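You operate a simulated robot arm through the tools that you are given. There is no shell and no other tool.

The job below is to be done with a simulated robot arm. You get a single attempt, and the scene is never put back.

Task
Set the teal gem on the purple Lucky sign's pale patch with green glue.
Fine: first cover the patch using the glue dabber, stand it back in its cup, put the lid back on the pot; leave the other glue lids and the green Breezy sign. Set down upright: glue dabber. A coat counts when it lies all over at full strength: go over it till it gets no stronger.

Only the result counts: the job must be done as asked and must still hold three seconds after the hand-in. Knocking over, shifting, dropping, spilling or breaking anything else fails it. Lids that push on must go on centred and level and be pressed home; caps that screw on are set level and turned clockwise until they are tight.

Robot
A 7-joint arm with a two-finger parallel gripper, fixed in place. Base frame: the origin is at the foot of the arm, x ahead of it, y to its left, z up. Readings come in mm, degrees, newtons and seconds.
Its first joint turns from -166.0 to 166.0 degrees. Payload 4.4 kg.
The TCP is the grasp point between the finger pads, 23 mm short of the fingertips. In the tool frame z runs along the fingers and y along their closing line. Largest opening 94 mm; finger width 38, thickness 10; the body of the gripper, 54 by 96 mm, starts 39 mm behind the TCP.
Orientation is told as [roll, pitch, yaw] about the base's x, y, z axes, in that order, counted from this pose: with the fingers straight down and closing along the base's y, the tool's x points along the base's -x, its y along +y and its z along -z.

Tools
- The arm moves only by the tool step_arm. Its argument "targets" is a list that holds one entry, the list of rows, each a list of 6 numbers: the shift along the base's x, y, z in units of 500 mm (1.0 is 500 mm), then the turn, a rotation vector about the base's x, y, z in units of 45 degrees (1.0 is 45 degrees). In form: [[[x, y, z, rx, ry, rz], ...]]. A call has 1 to 20 rows; each row is the pose to reach, as a shift and turn from the pose commanded when the call began. "hand" is the finger opening in mm, from 0 to 94, set as the call begins (left out, the last holds). A call with a number of a shift or a turn outside -1 to 1 is refused whole. A row lasts 0.2 s, in which the tool goes at most 50 mm and 8.6 degrees; a call with a longer step from one row to the next is refused whole, and so is a gripper value outside its range. A pose out of reach is approached as far as the arm can. The call stops where the force on the tool passes 90 N (or 10 N more than at its start, if that is more) or the arm is blocked; 0.2 s more then pass. Each finger travels about 72 mm/s and halts on what it meets, pressing with about 28 N; the grip force reading is that of the motor and also rises with nothing between the fingers. The clock runs only during rows and for 0.2 s after the last one: add rows that repeat a pose to give the fingers time. It gives the time, the measured TCP pose, the force on the tool (base axes), the opening and the grip force at its end, in the units of the frame above (readings bear some noise), with the torque about the TCP (base axes, N m) and any sound that the robot's microphone picked up, and new pictures: "pictures" is both (left out), scene, wrist or none.
- Cameras (640 x 400 px; columns grow to the right, rows downward): "scene" is fixed at [401.2, 650.8, 1633.8]; the picture's right is [-0.58, -0.82, 0.00], its down [-0.65, 0.46, -0.60] and it looks along [0.49, -0.35, -0.80] (base axes); focal length 374 px, centre (320, 200). "wrist" rides on the gripper at [86, 16, -75] in the tool frame; the picture's right is [-0.18, 0.98, 0.00], its down [-0.58, -0.11, -0.81] and it looks along [-0.79, -0.15, 0.59] (tool axes); focal length 243 px, centre (320, 200). There is no depth. A picture from a camera that has moved, and an enlarged one, comes with that camera's place and axes in the base frame and with its lens.
- zoom(camera, box): a new picture of the part [left, top, right, bottom] of that camera's present view, enlarged. It takes no simulated time.
- hand_in(): hands the job in; it is judged then, once.

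Places have to be worked out from the pictures, the camera data and where the tool is seen. Open the gripper and draw the arm clear of the work before you hand the job in, unless the task says otherwise.

The tools are called after ">>>" by a JSON object that holds its "fn" and its "kwargs". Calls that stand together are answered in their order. step_arm: Moves the arm, as the interface text tells. Its arguments: {"type":"object","properties":{"targets":{"type":"array"},"hand":{"type":"number"},"pictures":{"type":"string","enum":["both","scene","wrist","none"]}},"required":["targets"]} The other tools are called the same way: zoom (camera, box) takes an enlarged picture of a part of a camera's view; hand_in () hands the job in.

At the start:

```text
t: 0.0
ee_pos: [590.7, 261.1, 1259.5]
tool_rot: [0.1, -0.1, 0.0]
force: [-0.1, 0.2, 0.3]
torque: [0.01, 0.02, -0.02]
grip_width: 93.9
gripper_force: 0.0
```

scene: 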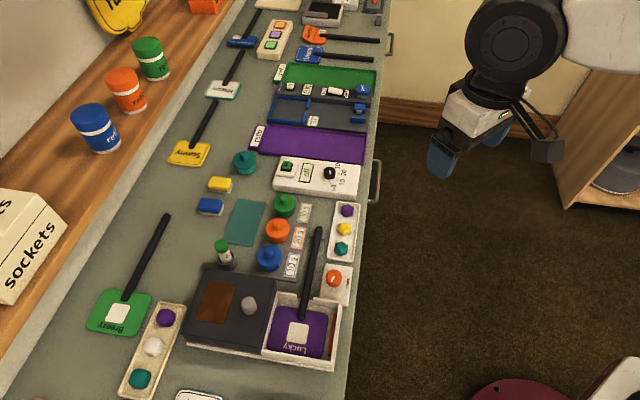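
wrist: 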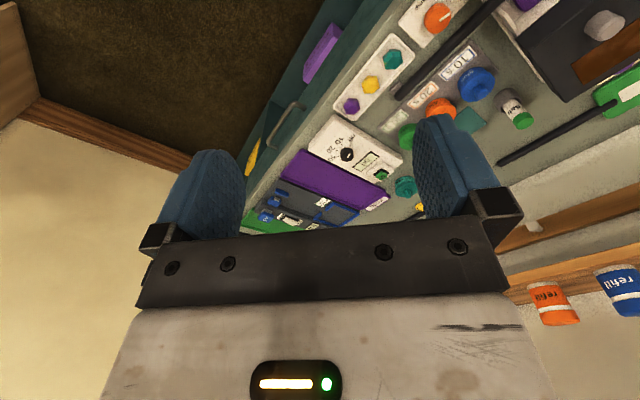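

I'll start by looking closely at the work area in the scene view to identify the pots, dabber, gem and signs.

>>> {"fn": "zoom", "kwargs": {"camera": "scene", "box": [180, 180, 380, 305]}}

>>> {"fn": "zoom", "kwargs": {"camera": "scene", "box": [60, 260, 360, 400]}}

>>> {"fn": "zoom", "kwargs": {"camera": "scene", "box": [220, 60, 400, 200]}}

>>> {"fn": "zoom", "kwargs": {"camera": "scene", "box": [220, 0, 400, 80]}}

```text
3.20 times, centred on (280, 242) of scene
camera zoom: at [401.2, 650.8, 1633.8], right [-0.58, -0.82, 0.0], down [-0.65, 0.46, -0.6], along [0.49, -0.35, -0.8], focal length 1196 px, centre (448, 64)
```

zoom: 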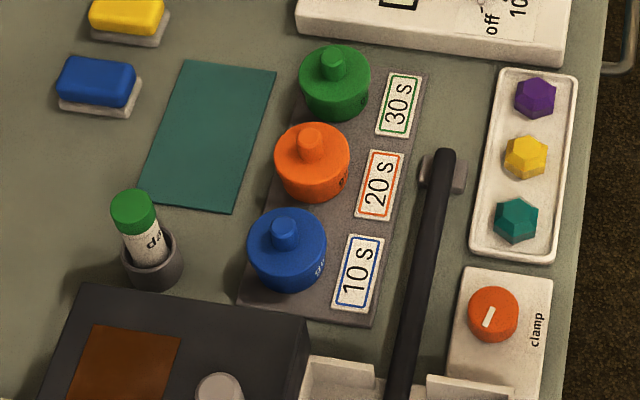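

```text
2.13 times, centred on (210, 330) of scene
camera zoom: at [401.2, 650.8, 1633.8], right [-0.58, -0.82, 0.0], down [-0.65, 0.46, -0.6], along [0.49, -0.35, -0.8], focal length 798 px, centre (555, -77)
```

zoom: 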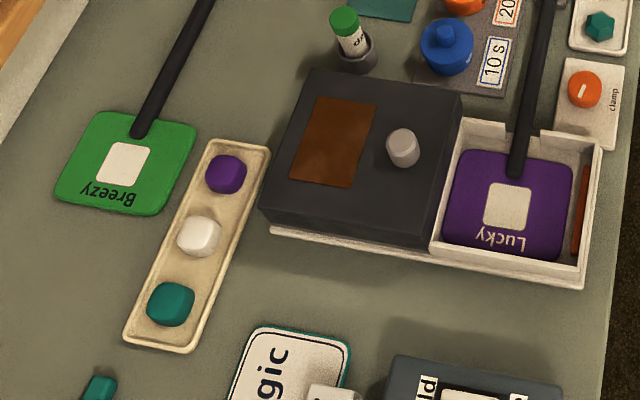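

```text
2.86 times, centred on (310, 130) of scene
camera zoom: at [401.2, 650.8, 1633.8], right [-0.58, -0.82, 0.0], down [-0.65, 0.46, -0.6], along [0.49, -0.35, -0.8], focal length 1068 px, centre (349, 400)
```

zoom: 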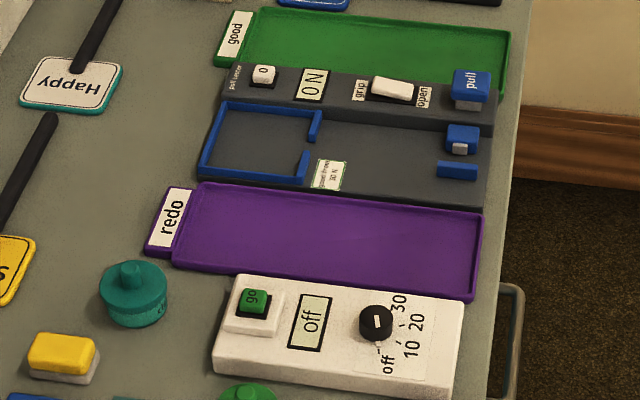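

```text
3.56 times, centred on (310, 40) of scene
camera zoom: at [401.2, 650.8, 1633.8], right [-0.58, -0.82, 0.0], down [-0.65, 0.46, -0.6], along [0.49, -0.35, -0.8], focal length 1330 px, centre (356, 769)
```

zoom: 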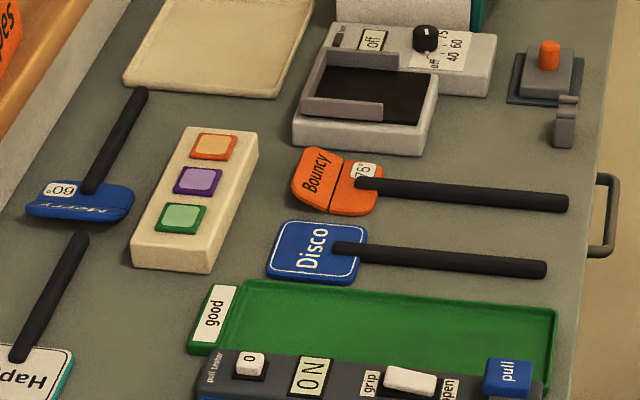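

The bench lies diagonally ahead at about z≈870 mm. I'll enlarge the wrist view to see the objects from the other side.

>>> {"fn": "zoom", "kwargs": {"camera": "wrist", "box": [320, 0, 640, 200]}}

>>> {"fn": "zoom", "kwargs": {"camera": "scene", "box": [260, 150, 380, 225]}}

>>> {"fn": "zoom", "kwargs": {"camera": "scene", "box": [200, 230, 300, 292]}}

>>> {"fn": "zoom", "kwargs": {"camera": "scene", "box": [180, 260, 360, 372]}}

```text
2.00 times, centred on (480, 100) of wrist
camera zoom: at [504.8, 277.5, 1332.8], right [0.18, 0.98, 0.0], down [0.58, -0.11, 0.81], along [0.79, -0.15, -0.59], focal length 485 px, centre (0, 400)
```

zoom: 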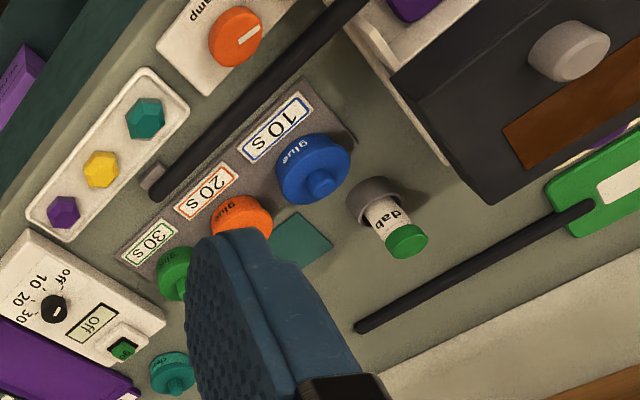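

```text
5.33 times, centred on (320, 188) of scene
camera zoom: at [401.2, 650.8, 1633.8], right [-0.58, -0.82, 0.0], down [-0.65, 0.46, -0.6], along [0.49, -0.35, -0.8], focal length 1994 px, centre (320, 267)
```

zoom: 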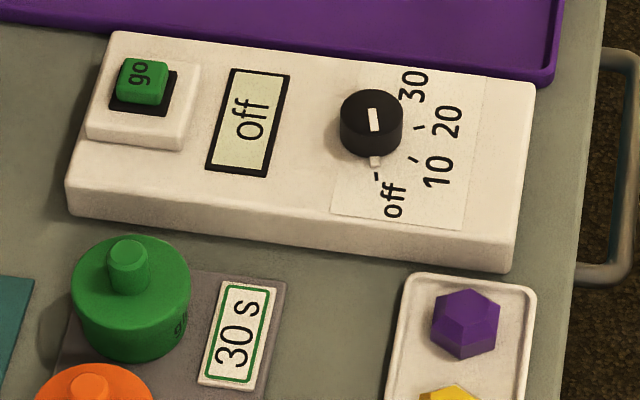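

```text
6.40 times, centred on (250, 261) of scene
camera zoom: at [401.2, 650.8, 1633.8], right [-0.58, -0.82, 0.0], down [-0.65, 0.46, -0.6], along [0.49, -0.35, -0.8], focal length 2393 px, centre (768, -190)
```

zoom: 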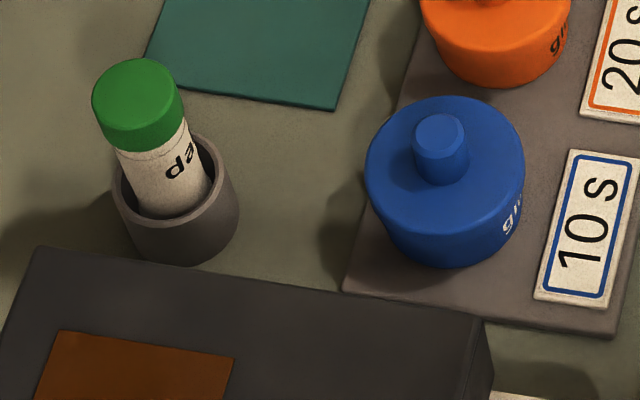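

```text
3.56 times, centred on (270, 316) of scene
camera zoom: at [401.2, 650.8, 1633.8], right [-0.58, -0.82, 0.0], down [-0.65, 0.46, -0.6], along [0.49, -0.35, -0.8], focal length 1330 px, centre (498, -212)
```

zoom: 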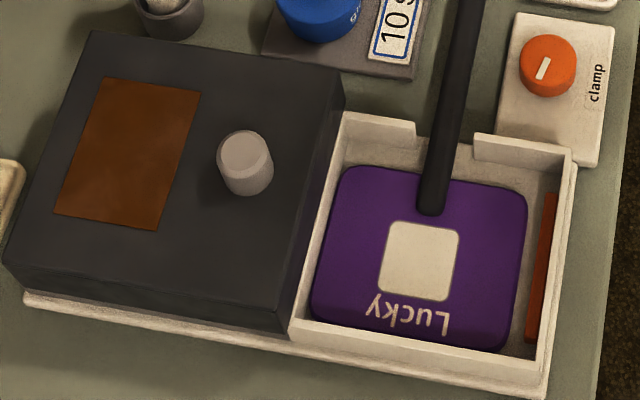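

The wrist view shows a "dab" dabber with a green cap in a grey cup, the three pots (30 s green, 20 s orange, 10 s blue), and a gem tray with faceted purple, yellow and teal gems. I'll turn the tool to face the diagonal bench and move in for a closer look, staying well above everything.

>>> {"fn": "step_arm", "kwargs": {"targets": [[[0.025, 0.06, -0.035, 0, 0, 0.125], [0.05, 0.12, -0.07, 0, 0, 0.25], [0.075, 0.18, -0.105, 0, 0, 0.375], [0.1, 0.24, -0.14, 0, 0, 0.5], [0.125, 0.3, -0.175, 0, 0, 0.625], [0.15, 0.36, -0.21, 0, 0, 0.75], [0.175, 0.42, -0.245, 0, 0, 0.875], [0.2, 0.478, -0.28, 0, 0, 1.0]]]}}

```text
t: 1.8
ee_pos: [690.7, 502.1, 1118.5]
tool_rot: [0.1, -0.2, 45.0]
force: [-0.1, -0.3, 0.4]
torque: [0.03, 0.0, 0.0]
grip_width: 93.8
gripper_force: 0.0
camera wrist: at [618.5, 450.9, 1192.3], right [-0.57, 0.82, 0.0], down [0.49, 0.33, 0.81], along [0.67, 0.46, -0.59], focal length 243 px, centre (320, 200)
```

scene: 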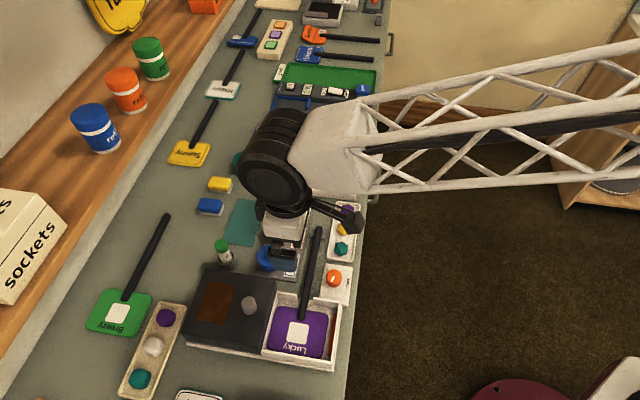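
wrist: 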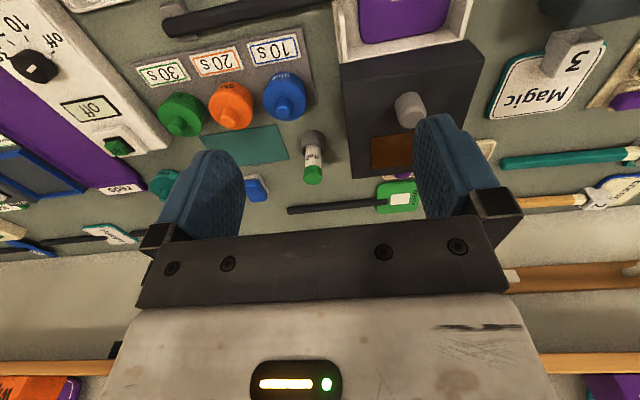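

The arm moved as commanded. I'll enlarge the wrist view to read labels and get positions.

>>> {"fn": "zoom", "kwargs": {"camera": "wrist", "box": [140, 0, 460, 200]}}

>>> {"fn": "zoom", "kwargs": {"camera": "wrist", "box": [0, 0, 200, 200]}}

>>> {"fn": "zoom", "kwargs": {"camera": "wrist", "box": [260, 90, 340, 190]}}

>>> {"fn": "zoom", "kwargs": {"camera": "wrist", "box": [320, 0, 640, 200]}}

```text
2.00 times, centred on (300, 100) of wrist
camera zoom: at [618.5, 450.9, 1192.3], right [-0.57, 0.82, 0.0], down [0.49, 0.33, 0.81], along [0.67, 0.46, -0.59], focal length 485 px, centre (360, 400)
```

zoom: 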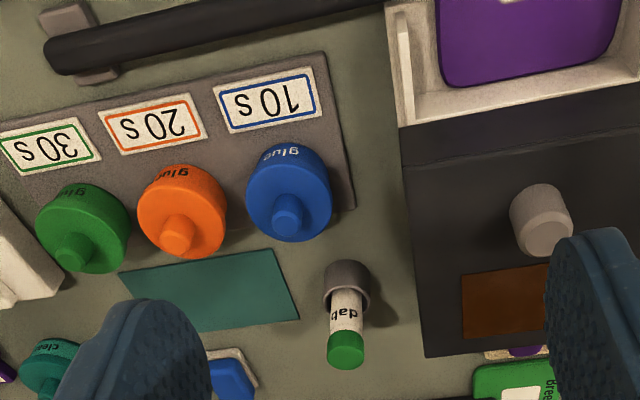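

```text
2.00 times, centred on (100, 100) of wrist
camera zoom: at [618.5, 450.9, 1192.3], right [-0.57, 0.82, 0.0], down [0.49, 0.33, 0.81], along [0.67, 0.46, -0.59], focal length 485 px, centre (760, 400)
```

zoom: 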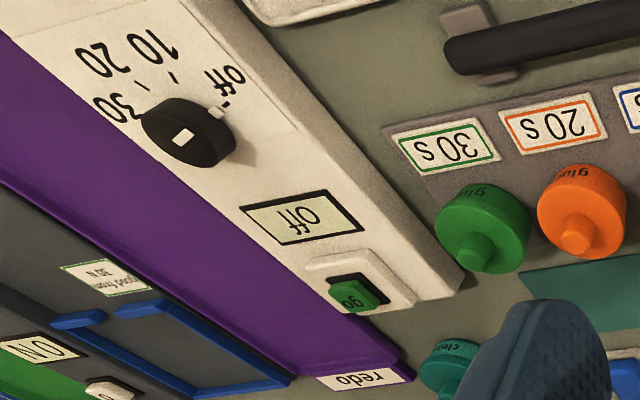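

```text
4.00 times, centred on (300, 140) of wrist
camera zoom: at [618.5, 450.9, 1192.3], right [-0.57, 0.82, 0.0], down [0.49, 0.33, 0.81], along [0.67, 0.46, -0.59], focal length 970 px, centre (400, 440)
```

zoom: 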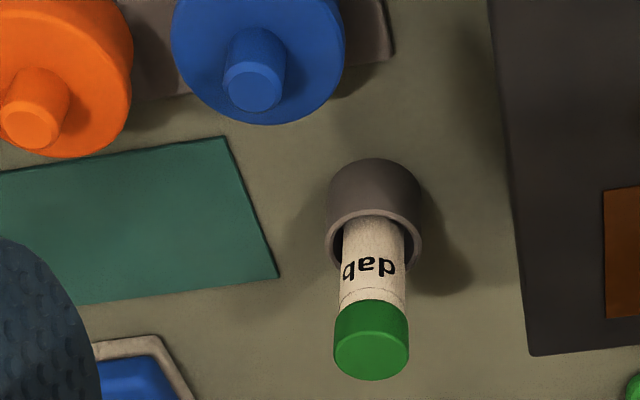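

```text
2.00 times, centred on (480, 100) of wrist
camera zoom: at [618.5, 450.9, 1192.3], right [-0.57, 0.82, 0.0], down [0.49, 0.33, 0.81], along [0.67, 0.46, -0.59], focal length 485 px, centre (0, 400)
```

zoom: 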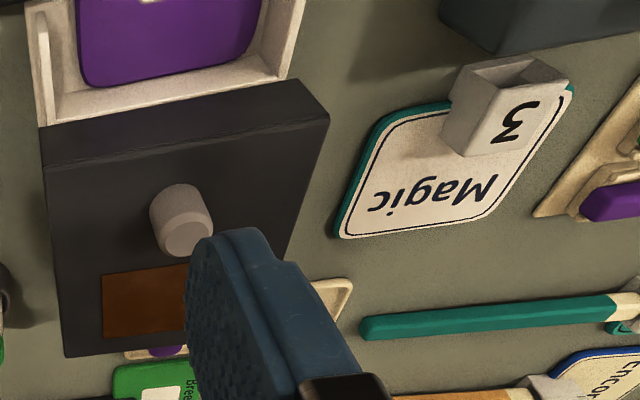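

Dabber top triangulates to about (838, 589, 964), green knob top about (888, 408, 929), and the table to z≈872. I'll go lower and look at the green pot from nearer to see how its lid is made.

>>> {"fn": "step_arm", "kwargs": {"targets": [[[0.034, -0.059, -0.035, 0, 0, 0], [0.068, -0.118, -0.07, 0, 0, 0], [0.101, -0.177, -0.105, 0, 0, 0], [0.135, -0.236, -0.14, 0, 0, 0], [0.17, -0.295, -0.18, 0, 0, 0], [0.203, -0.354, -0.23, 0, 0, 0]]]}}

```text
t: 3.2
ee_pos: [792.7, 323.6, 1006.6]
tool_rot: [0.1, -0.2, 45.0]
force: [0.6, 0.7, 0.5]
torque: [0.02, 0.0, -0.02]
grip_width: 93.9
gripper_force: 0.0
camera wrist: at [720.9, 274.1, 1079.4], right [-0.56, 0.83, 0.0], down [0.49, 0.33, 0.81], along [0.67, 0.46, -0.59], focal length 243 px, centre (320, 200)
```

scene: 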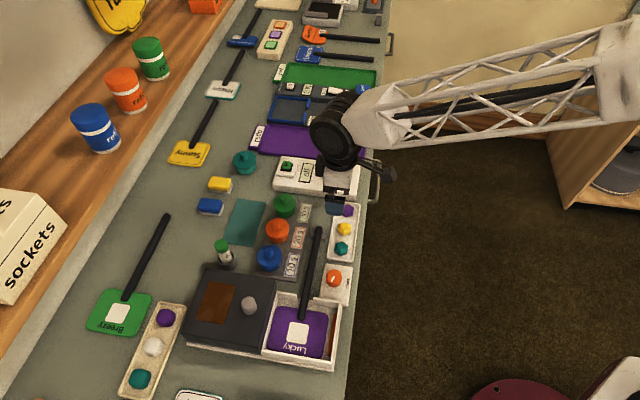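
wrist: 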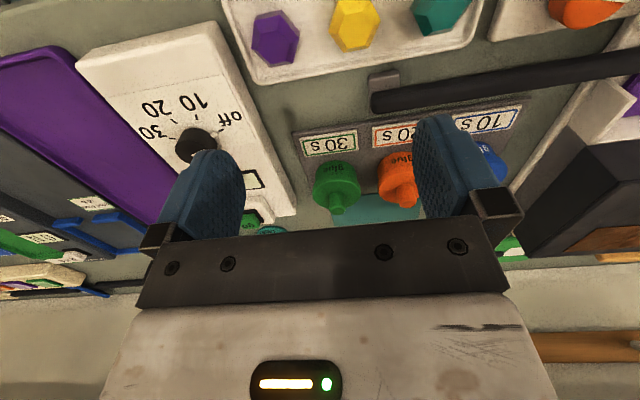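

The green pot is visible between the fingers; I'll enlarge it, plus the gems.

>>> {"fn": "zoom", "kwargs": {"camera": "wrist", "box": [290, 110, 420, 230]}}

>>> {"fn": "zoom", "kwargs": {"camera": "wrist", "box": [200, 0, 520, 120]}}

```text
3.33 times, centred on (355, 170) of wrist
camera zoom: at [720.9, 274.1, 1079.4], right [-0.56, 0.83, 0.0], down [0.49, 0.33, 0.81], along [0.67, 0.46, -0.59], focal length 809 px, centre (203, 300)
```

zoom: 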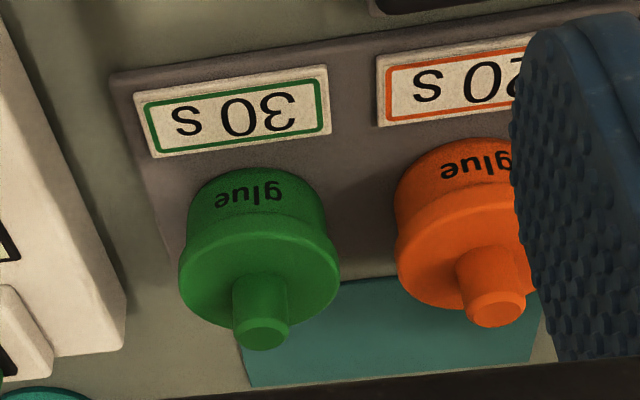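

```text
2.00 times, centred on (360, 60) of wrist
camera zoom: at [720.9, 274.1, 1079.4], right [-0.56, 0.83, 0.0], down [0.49, 0.33, 0.81], along [0.67, 0.46, -0.59], focal length 485 px, centre (240, 480)
```

zoom: 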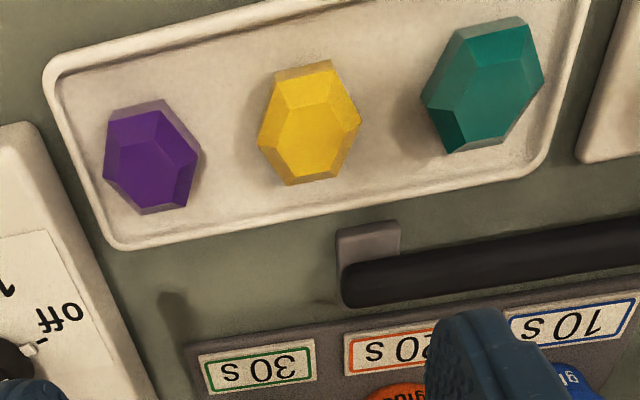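

The pot's lid is a slightly overhanging disc with a knob; the gems are hex-cut, with teal in the tray slot nearest the clamp. I'll hover above the dabber now, tool straight down at a safe height, to test whether the arm reaches that far.

>>> {"fn": "step_arm", "kwargs": {"targets": [[[0.01, 0.07, 0.03, 0, 0, 0], [0.02, 0.16, 0.06, 0, 0, 0], [0.04, 0.25, 0.07, 0, 0, 0], [0.06, 0.34, 0.07, 0, 0, 0], [0.075, 0.43, 0.07, 0, 0, 0], [0.09, 0.53, 0.07, 0, 0, 0], [0.09, 0.53, 0.07, 0, 0, 0]]], "hand": 60}}

```text
refused: row 6 steps farther than a row can; nothing moved
```

The last step was slightly over 50 mm; I'll resend with even spacing.

>>> {"fn": "step_arm", "kwargs": {"targets": [[[0.01, 0.07, 0.03, 0, 0, 0], [0.02, 0.16, 0.06, 0, 0, 0], [0.04, 0.25, 0.07, 0, 0, 0], [0.06, 0.34, 0.07, 0, 0, 0], [0.075, 0.43, 0.07, 0, 0, 0], [0.09, 0.5, 0.07, 0, 0, 0], [0.09, 0.53, 0.07, 0, 0, 0], [0.09, 0.53, 0.07, 0, 0, 0]]], "hand": 60}}

```text
t: 5.0
ee_pos: [837.5, 589.0, 1039.7]
tool_rot: [0.1, 0.0, 45.0]
force: [0.6, -0.6, 0.1]
torque: [0.01, 0.0, 0.0]
grip_width: 60.4
gripper_force: 0.1
camera wrist: at [765.4, 538.9, 1112.9], right [-0.56, 0.83, 0.0], down [0.49, 0.33, 0.81], along [0.67, 0.46, -0.59], focal length 243 px, centre (320, 200)
```

scene: 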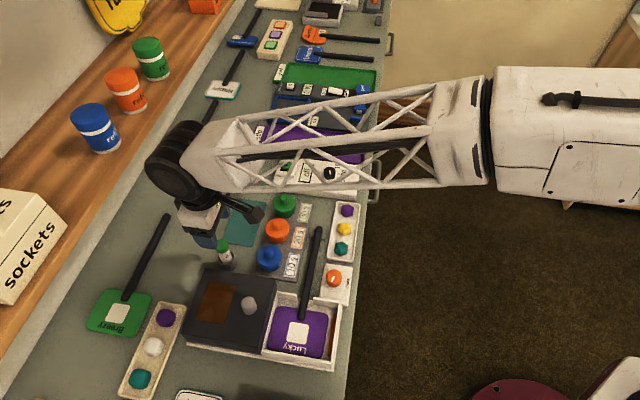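
wrist: 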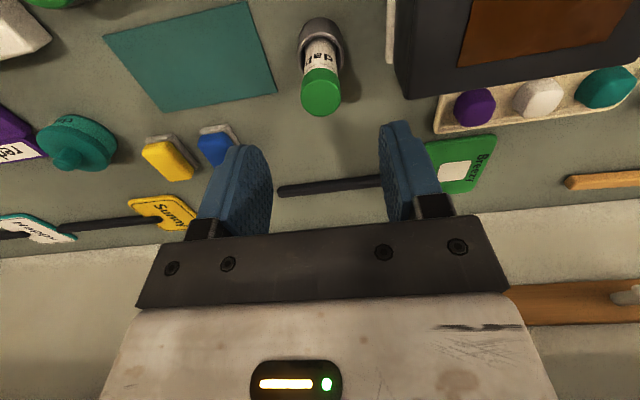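

It reaches that spot with the tool straight down. I'll enlarge the dabber from here to fix its position.

>>> {"fn": "zoom", "kwargs": {"camera": "wrist", "box": [240, 0, 420, 130]}}

>>> {"fn": "zoom", "kwargs": {"camera": "scene", "box": [180, 200, 300, 280]}}

>>> {"fn": "zoom", "kwargs": {"camera": "wrist", "box": [380, 0, 640, 200]}}

```text
3.08 times, centred on (330, 65) of wrist
camera zoom: at [765.4, 538.9, 1112.9], right [-0.56, 0.83, 0.0], down [0.49, 0.33, 0.81], along [0.67, 0.46, -0.59], focal length 746 px, centre (289, 615)
```

zoom: 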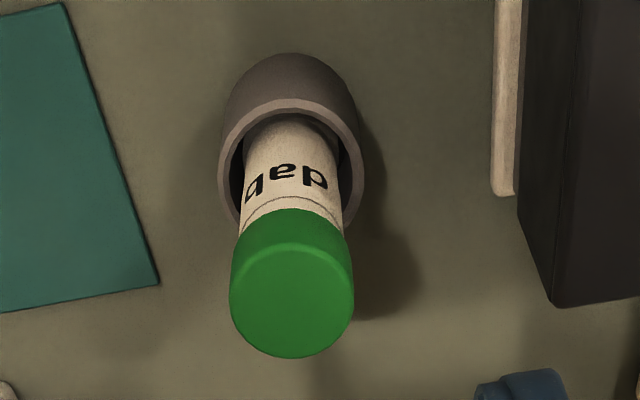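

```text
5.00 times, centred on (240, 240) of scene
camera zoom: at [401.2, 650.8, 1633.8], right [-0.58, -0.82, 0.0], down [-0.65, 0.46, -0.6], along [0.49, -0.35, -0.8], focal length 1870 px, centre (720, 0)
```

zoom: 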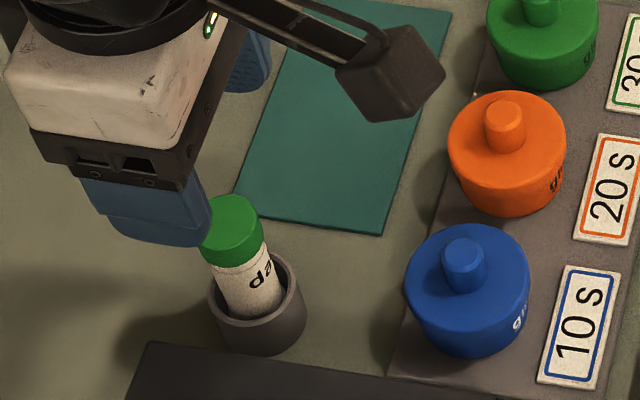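

```text
2.00 times, centred on (510, 100) of wrist
camera zoom: at [765.4, 538.9, 1112.9], right [-0.56, 0.83, 0.0], down [0.49, 0.33, 0.81], along [0.67, 0.46, -0.59], focal length 485 px, centre (-60, 400)
```

zoom: 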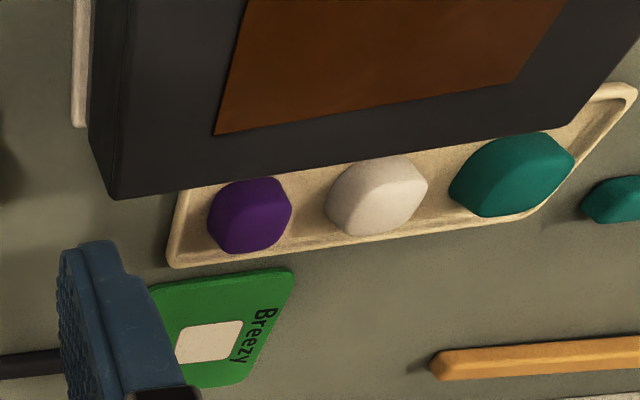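

The dabber and its cup are centred at about (838, 590). Now I'll hover over the green pot's knob to centre on it.

>>> {"fn": "step_arm", "kwargs": {"targets": [[[0.02, -0.08, 0, 0, 0, 0], [0.04, -0.16, 0, 0, 0, 0], [0.06, -0.24, -0.01, 0, 0, 0], [0.08, -0.31, -0.03, 0, 0, 0], [0.098, -0.361, -0.04, 0, 0, 0], [0.098, -0.361, -0.04, 0, 0, 0]]], "hand": 44}}

```text
t: 6.4
ee_pos: [885.9, 406.8, 1018.2]
tool_rot: [0.1, -0.1, 45.0]
force: [-0.6, -0.2, -0.4]
torque: [-0.01, -0.02, 0.0]
grip_width: 44.1
gripper_force: 0.0
camera wrist: at [813.9, 357.1, 1091.8], right [-0.56, 0.83, 0.0], down [0.49, 0.33, 0.81], along [0.67, 0.46, -0.59], focal length 243 px, centre (320, 200)
```

scene: 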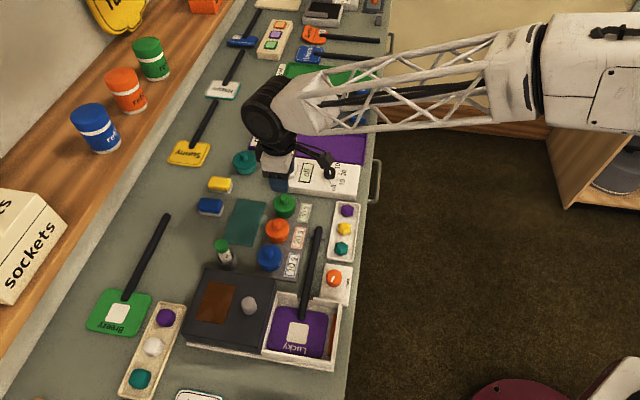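
wrist: 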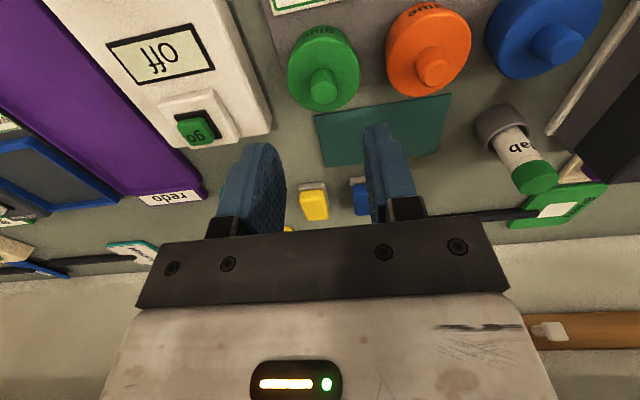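

>>> {"fn": "zoom", "kwargs": {"camera": "wrist", "box": [260, 0, 420, 120]}}

>>> {"fn": "zoom", "kwargs": {"camera": "scene", "box": [240, 170, 340, 235]}}

```text
3.33 times, centred on (340, 60) of wrist
camera zoom: at [813.9, 357.1, 1091.8], right [-0.56, 0.83, 0.0], down [0.49, 0.33, 0.81], along [0.67, 0.46, -0.59], focal length 809 px, centre (253, 667)
```

zoom: 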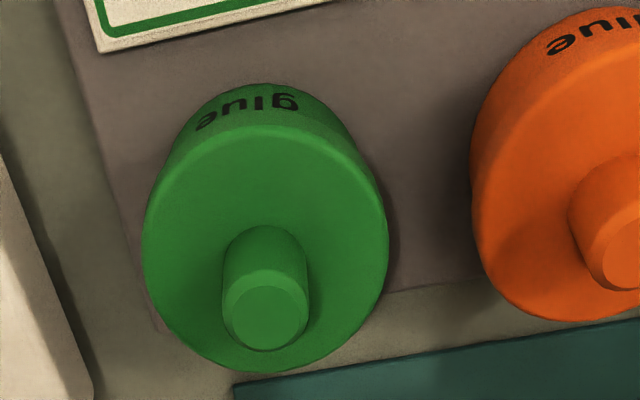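

```text
6.15 times, centred on (290, 202) of scene
camera zoom: at [401.2, 650.8, 1633.8], right [-0.58, -0.82, 0.0], down [-0.65, 0.46, -0.6], along [0.49, -0.35, -0.8], focal length 2301 px, centre (505, 185)
```

zoom: 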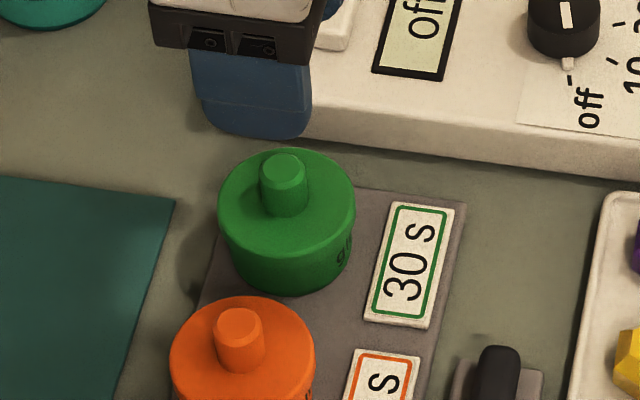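

From two wrist views the knob is at about (889, 412) with its top near z≈934 and lid plate near z≈906. I'll descend partway with fingers open around it and check centring.

>>> {"fn": "step_arm", "kwargs": {"targets": [[[0.003, 0.005, -0.05, 0, 0, 0], [0.005, 0.008, -0.1, 0, 0, 0], [0.005, 0.008, -0.12, 0, 0, 0], [0.005, 0.008, -0.12, 0, 0, 0]]], "hand": 44}}

```text
t: 7.4
ee_pos: [889.0, 411.0, 958.7]
tool_rot: [0.1, -0.2, 44.9]
force: [0.4, 0.5, 0.1]
torque: [0.0, -0.06, -0.01]
grip_width: 44.0
gripper_force: 0.1
camera wrist: at [816.1, 361.6, 1032.8], right [-0.56, 0.83, 0.0], down [0.49, 0.33, 0.81], along [0.67, 0.46, -0.59], focal length 243 px, centre (320, 200)
```

scene: 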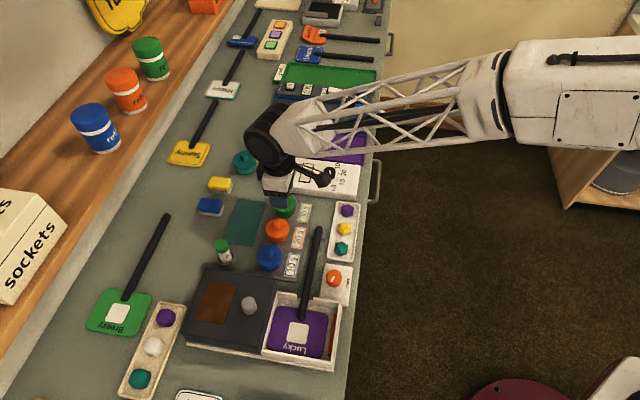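
wrist: 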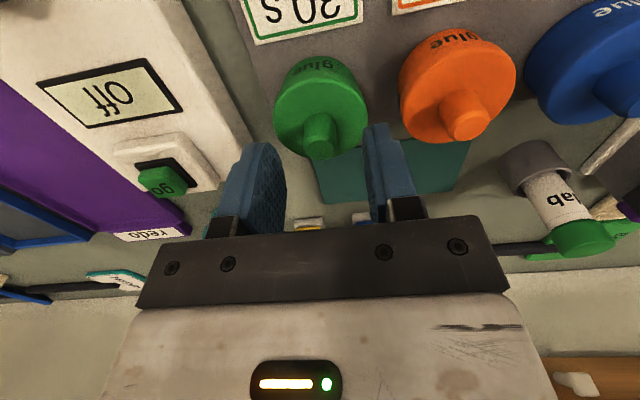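

>>> {"fn": "zoom", "kwargs": {"camera": "wrist", "box": [220, 40, 420, 180]}}

>>> {"fn": "zoom", "kwargs": {"camera": "scene", "box": [240, 170, 340, 235]}}

```text
2.86 times, centred on (320, 110) of wrist
camera zoom: at [816.1, 361.6, 1032.8], right [-0.56, 0.83, 0.0], down [0.49, 0.33, 0.81], along [0.67, 0.46, -0.59], focal length 693 px, centre (320, 457)
```

zoom: 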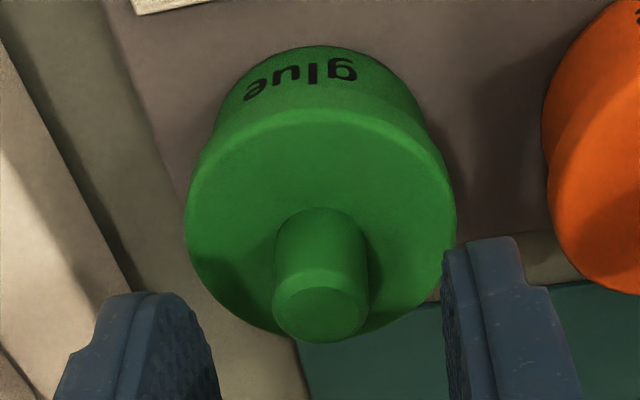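

```text
6.15 times, centred on (290, 202) of scene
camera zoom: at [401.2, 650.8, 1633.8], right [-0.58, -0.82, 0.0], down [-0.65, 0.46, -0.6], along [0.49, -0.35, -0.8], focal length 2301 px, centre (505, 185)
```

zoom: 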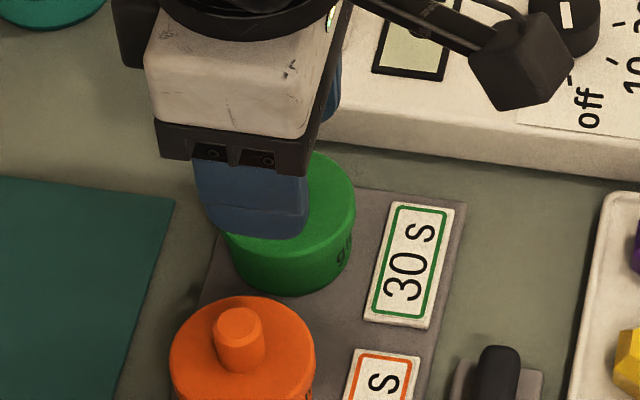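

The knob sits centred between the fingers. I'll lower to put the fingertips just above the lid plate, watching for any contact force.

>>> {"fn": "step_arm", "kwargs": {"targets": [[[-0.001, 0, -0.02, 0, 0, 0], [-0.001, 0, -0.04, 0, 0, 0], [-0.001, 0, -0.04, 0, 0, 0]]], "hand": 44}}

>>> {"fn": "zoom", "kwargs": {"camera": "wrist", "box": [220, 40, 420, 180]}}

```text
t: 8.2
ee_pos: [888.5, 413.5, 943.0]
tool_rot: [0.0, -0.3, 45.0]
force: [-9.8, -4.2, 24.0]
torque: [-0.16, 0.24, -0.01]
grip_width: 44.1
gripper_force: 0.1
camera wrist: at [816.0, 362.0, 1015.2], right [-0.56, 0.83, 0.0], down [0.49, 0.33, 0.81], along [0.67, 0.46, -0.59], focal length 243 px, centre (320, 200)
```

scene: 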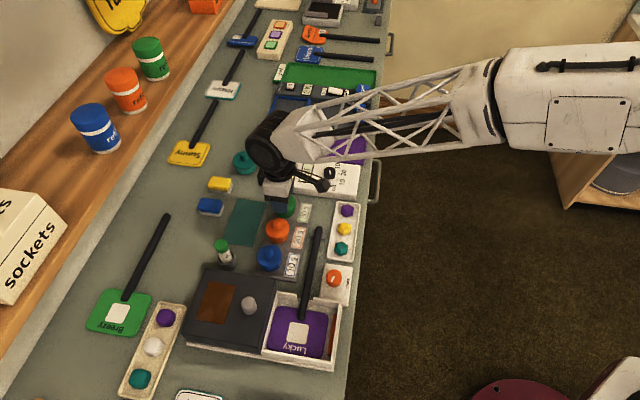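
wrist: 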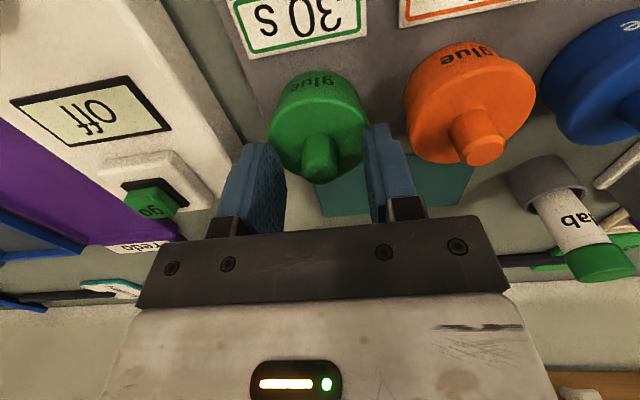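

```text
2.86 times, centred on (320, 110) of wrist
camera zoom: at [816.0, 362.0, 1015.2], right [-0.56, 0.83, 0.0], down [0.49, 0.33, 0.81], along [0.67, 0.46, -0.59], focal length 693 px, centre (320, 457)
```

zoom: 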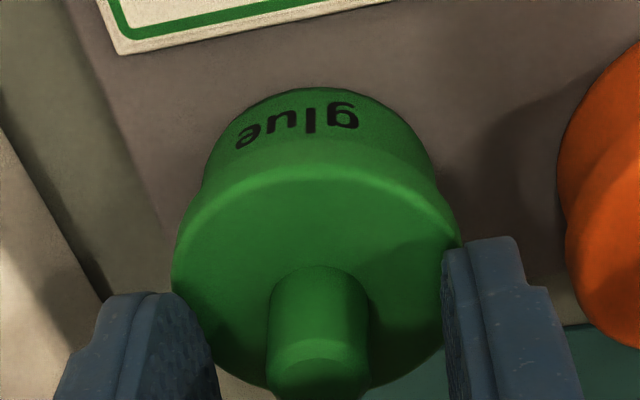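

Fingertips touched the lid plate at TCP z≈943 (lid top ≈920). I'll back off about 3 mm, then close on the knob.

>>> {"fn": "step_arm", "kwargs": {"targets": [[[0, 0, 0.012, 0, 0, 0], [0, 0, 0.013, 0, 0, 0]]], "hand": 44, "pictures": "none"}}

>>> {"fn": "step_arm", "kwargs": {"targets": [[[0, 0, 0, 0, 0, 0], [0, 0, 0, 0, 0, 0], [0, 0, 0, 0, 0, 0], [0, 0, 0, 0, 0, 0]]], "hand": 8}}

```text
t: 8.8
ee_pos: [888.1, 412.0, 944.6]
tool_rot: [0.1, 0.0, 45.1]
force: [0.7, -0.6, -0.4]
torque: [0.02, 0.0, 0.0]
grip_width: 43.9
gripper_force: 0.2
```

```text
t: 9.8
ee_pos: [887.9, 411.9, 946.1]
tool_rot: [0.0, -0.1, 45.1]
force: [-0.1, -0.1, 0.4]
torque: [0.03, 0.02, 0.04]
grip_width: 15.4
gripper_force: 28.5
heard: snap
camera wrist: at [816.2, 361.9, 1019.8], right [-0.56, 0.83, 0.0], down [0.49, 0.33, 0.81], along [0.67, 0.46, -0.59], focal length 243 px, centre (320, 200)
```

scene: 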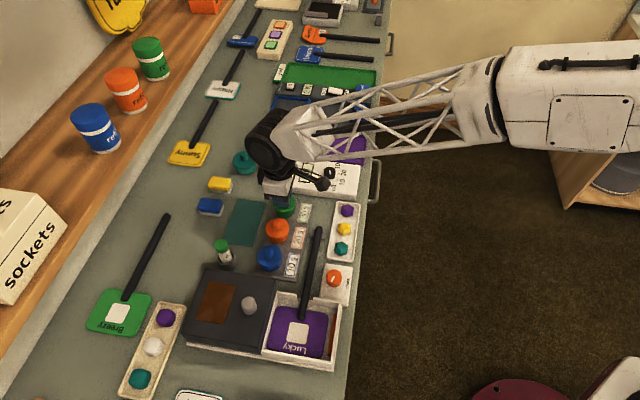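
wrist: 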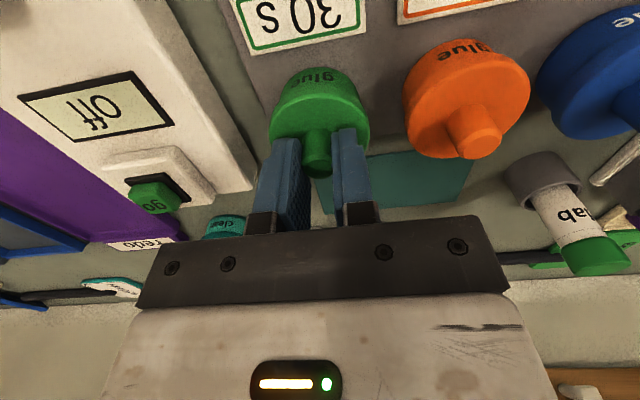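

Gripped at 15.4 mm and a "snap" was heard. I'll look closely at the lid before pulling.

>>> {"fn": "zoom", "kwargs": {"camera": "wrist", "box": [240, 40, 400, 180]}}

>>> {"fn": "zoom", "kwargs": {"camera": "scene", "box": [240, 170, 340, 235]}}

```text
2.86 times, centred on (320, 110) of wrist
camera zoom: at [816.2, 361.9, 1019.8], right [-0.56, 0.83, 0.0], down [0.49, 0.33, 0.81], along [0.67, 0.46, -0.59], focal length 693 px, centre (320, 457)
```

zoom: 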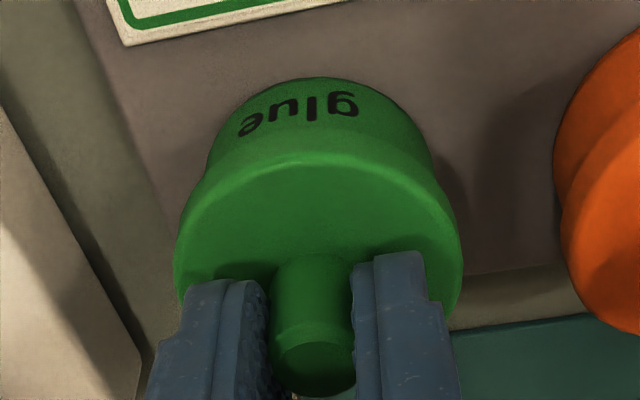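

```text
6.15 times, centred on (290, 202) of scene
camera zoom: at [401.2, 650.8, 1633.8], right [-0.58, -0.82, 0.0], down [-0.65, 0.46, -0.6], along [0.49, -0.35, -0.8], focal length 2301 px, centre (505, 185)
```

zoom: 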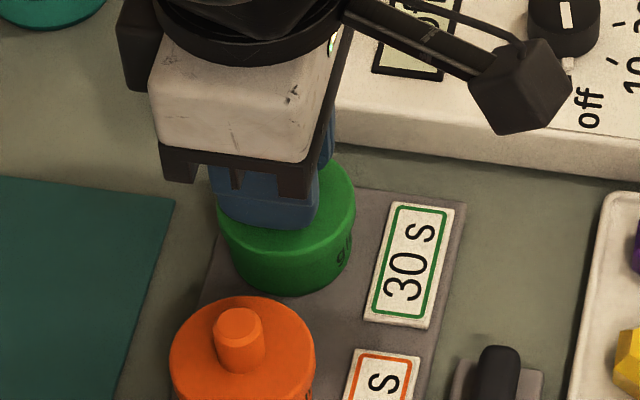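

The lid still looks seated and level with the knob held between the fingertips. I'll lift gently straight up and watch the force.

>>> {"fn": "step_arm", "kwargs": {"targets": [[[0, 0, 0.004, 0, 0, 0], [0, 0, 0.01, 0, 0, 0], [0, 0, 0.02, 0, 0, 0]]], "hand": 8}}

>>> {"fn": "zoom", "kwargs": {"camera": "wrist", "box": [240, 40, 400, 180]}}

>>> {"fn": "zoom", "kwargs": {"camera": "scene", "box": [240, 170, 340, 235]}}

```text
t: 10.6
ee_pos: [887.7, 412.5, 956.3]
tool_rot: [0.0, -0.1, 44.9]
force: [0.5, -0.6, -0.3]
torque: [0.01, -0.03, -0.01]
grip_width: 15.5
gripper_force: 28.3
camera wrist: at [816.3, 361.9, 1029.5], right [-0.56, 0.83, 0.0], down [0.49, 0.33, 0.81], along [0.67, 0.46, -0.59], focal length 243 px, centre (320, 200)
```

scene: 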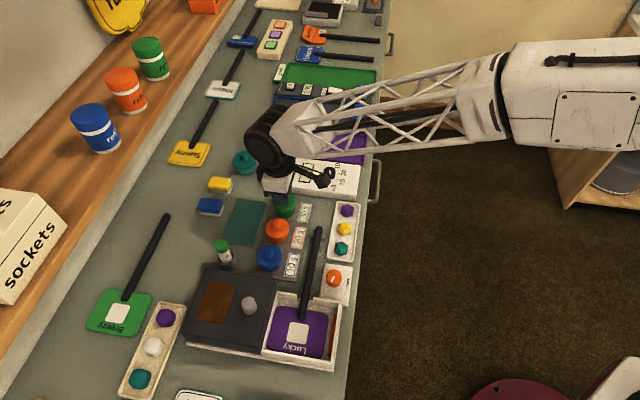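
wrist: 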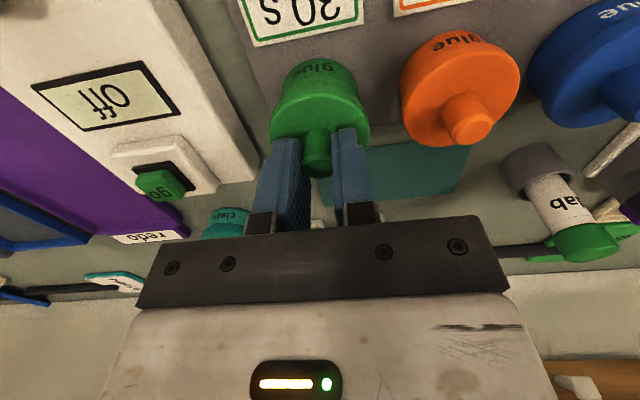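

```text
2.86 times, centred on (320, 110) of wrist
camera zoom: at [816.3, 361.9, 1029.5], right [-0.56, 0.83, 0.0], down [0.49, 0.33, 0.81], along [0.67, 0.46, -0.59], focal length 693 px, centre (320, 457)
```

zoom: 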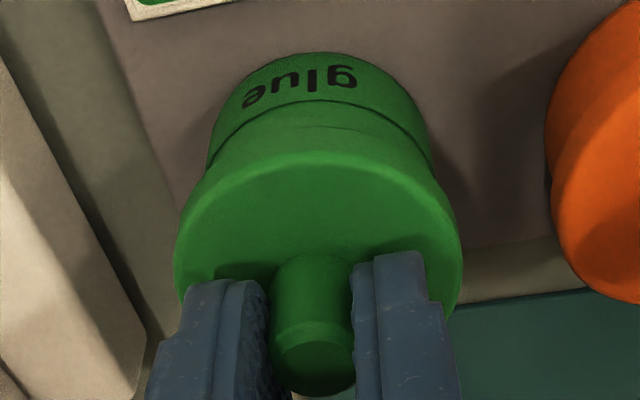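

```text
6.15 times, centred on (290, 202) of scene
camera zoom: at [401.2, 650.8, 1633.8], right [-0.58, -0.82, 0.0], down [-0.65, 0.46, -0.6], along [0.49, -0.35, -0.8], focal length 2301 px, centre (505, 185)
```

zoom: 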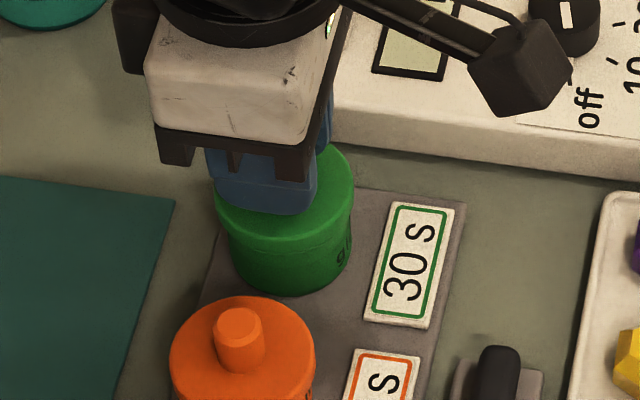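

The lid is off the pot and moving with the gripper. I'll lift it clear and carry it over the teal mat to look at the open pot and check reach.

>>> {"fn": "step_arm", "kwargs": {"targets": [[[0, 0, 0.04, 0, 0, 0], [0, 0, 0.088, 0, 0, 0], [0.02, 0.04, 0.088, 0, 0, 0], [0.04, 0.08, 0.088, 0, 0, 0], [0.06, 0.12, 0.088, 0, 0, 0], [0.0756, 0.1528, 0.088, 0, 0, 0], [0.0756, 0.1528, 0.088, 0, 0, 0]]], "hand": 8}}

>>> {"fn": "zoom", "kwargs": {"camera": "scene", "box": [200, 150, 340, 240]}}

>>> {"fn": "zoom", "kwargs": {"camera": "wrist", "box": [220, 0, 420, 180]}}

```text
t: 12.2
ee_pos: [926.0, 487.9, 999.4]
tool_rot: [0.1, -0.1, 45.0]
force: [0.7, -0.5, -0.1]
torque: [0.02, 0.02, 0.0]
grip_width: 15.2
gripper_force: 27.9
camera wrist: at [854.3, 438.3, 1073.4], right [-0.56, 0.83, 0.0], down [0.49, 0.33, 0.81], along [0.67, 0.46, -0.59], focal length 243 px, centre (320, 200)
```

scene: 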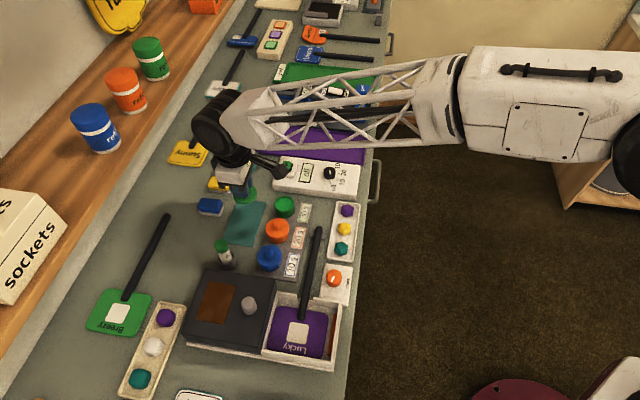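
wrist: 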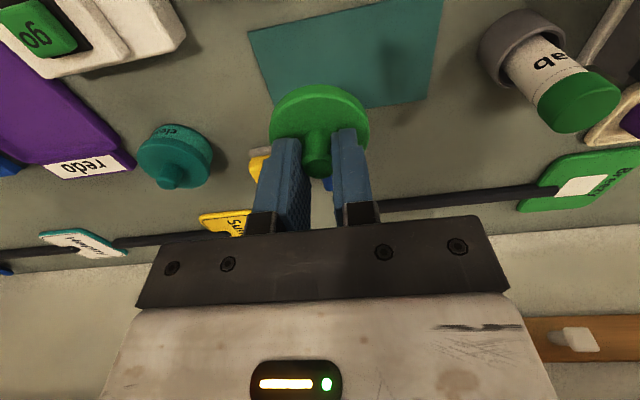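

```text
4.44 times, centred on (270, 195) of scene
camera zoom: at [401.2, 650.8, 1633.8], right [-0.58, -0.82, 0.0], down [-0.65, 0.46, -0.6], along [0.49, -0.35, -0.8], focal length 1662 px, centre (542, 222)
```

zoom: 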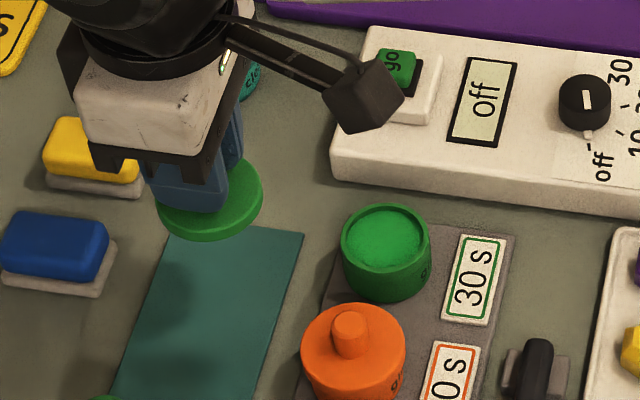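

```text
2.22 times, centred on (320, 90) of wrist
camera zoom: at [854.3, 438.3, 1073.4], right [-0.56, 0.83, 0.0], down [0.49, 0.33, 0.81], along [0.67, 0.46, -0.59], focal length 539 px, centre (320, 444)
```

zoom: 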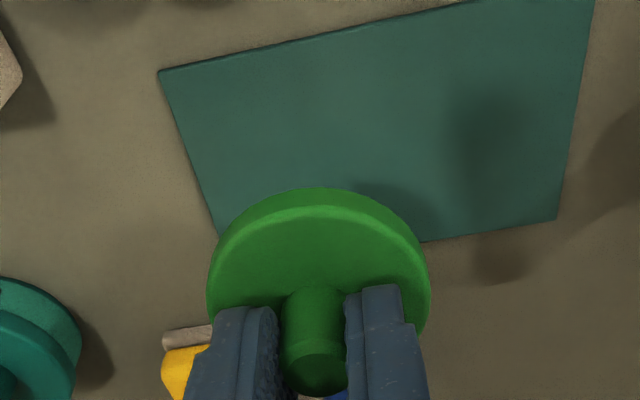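

The pot is open with glue visible; the lid is a thin disc. Mat centre is around (915, 500). I'll lower the lid onto the mat in steps, checking force.

>>> {"fn": "step_arm", "kwargs": {"targets": [[[-0.005, 0.01, -0.06, 0, 0, 0], [-0.009, 0.018, -0.12, 0, 0, 0], [-0.009, 0.018, -0.16, 0, 0, 0], [-0.009, 0.018, -0.172, 0, 0, 0], [-0.009, 0.018, -0.172, 0, 0, 0]]], "hand": 8, "pictures": "wrist"}}

>>> {"fn": "zoom", "kwargs": {"camera": "scene", "box": [200, 150, 340, 240]}}

```text
t: 13.4
ee_pos: [921.9, 498.2, 917.5]
tool_rot: [0.0, -0.4, 45.0]
force: [-8.8, 0.2, 36.7]
torque: [0.16, 0.39, 0.02]
grip_width: 15.1
gripper_force: 28.4
camera wrist: at [850.3, 448.2, 990.6], right [-0.56, 0.83, 0.0], down [0.48, 0.33, 0.81], along [0.67, 0.46, -0.59], focal length 243 px, centre (320, 200)
```

wrist: 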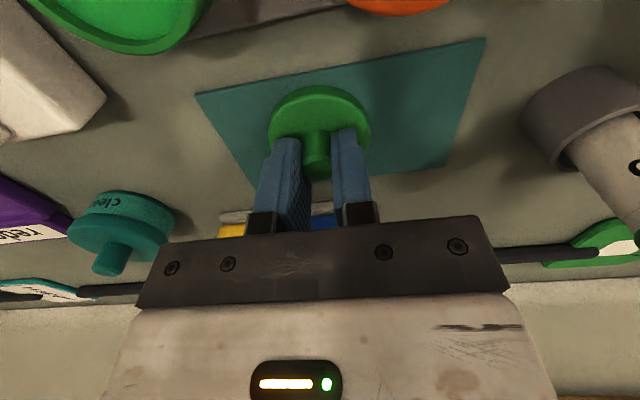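

```text
4.44 times, centred on (270, 195) of scene
camera zoom: at [401.2, 650.8, 1633.8], right [-0.58, -0.82, 0.0], down [-0.65, 0.46, -0.6], along [0.49, -0.35, -0.8], focal length 1662 px, centre (542, 222)
```

zoom: 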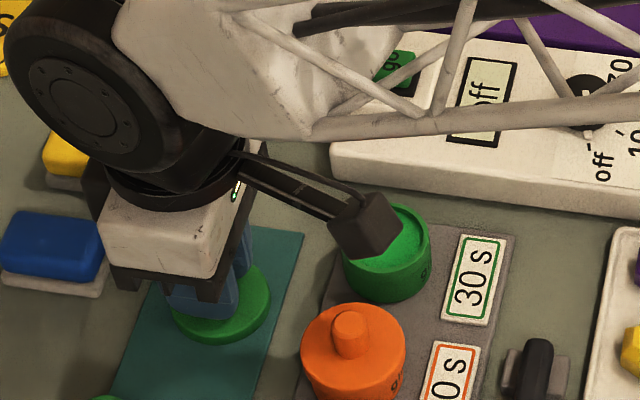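

The lid is resting on the mat (37 N at z=917.5). I'll relax the push by 3 mm, then release and rise.

>>> {"fn": "step_arm", "kwargs": {"targets": [[[0, 0, 0.004, 0, 0, 0], [0, 0, 0.006, 0, 0, 0]]], "hand": 8, "pictures": "none"}}

>>> {"fn": "step_arm", "kwargs": {"targets": [[[0, 0, 0, 0, 0, 0], [0, 0, 0, 0, 0, 0], [0, 0, 0, 0, 0, 0]]], "hand": 40, "pictures": "wrist"}}

```text
t: 14.0
ee_pos: [921.0, 497.1, 916.4]
tool_rot: [0.1, -0.2, 45.0]
force: [17.8, 12.3, 25.4]
torque: [0.0, -0.5, 0.22]
grip_width: 14.5
gripper_force: 28.3
```

```text
t: 14.8
ee_pos: [921.2, 498.2, 915.4]
tool_rot: [0.1, 0.0, 45.0]
force: [-1.9, 1.1, 3.9]
torque: [-0.05, -0.03, -0.01]
grip_width: 38.8
gripper_force: 0.1
camera wrist: at [849.2, 447.4, 988.8], right [-0.56, 0.83, 0.0], down [0.49, 0.33, 0.81], along [0.66, 0.46, -0.59], focal length 243 px, centre (320, 200)
```

wrist: 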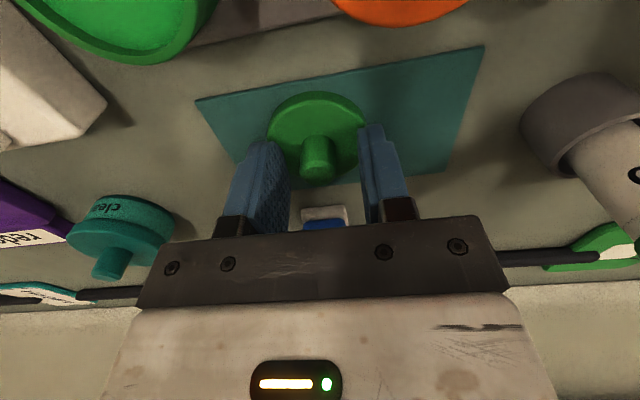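

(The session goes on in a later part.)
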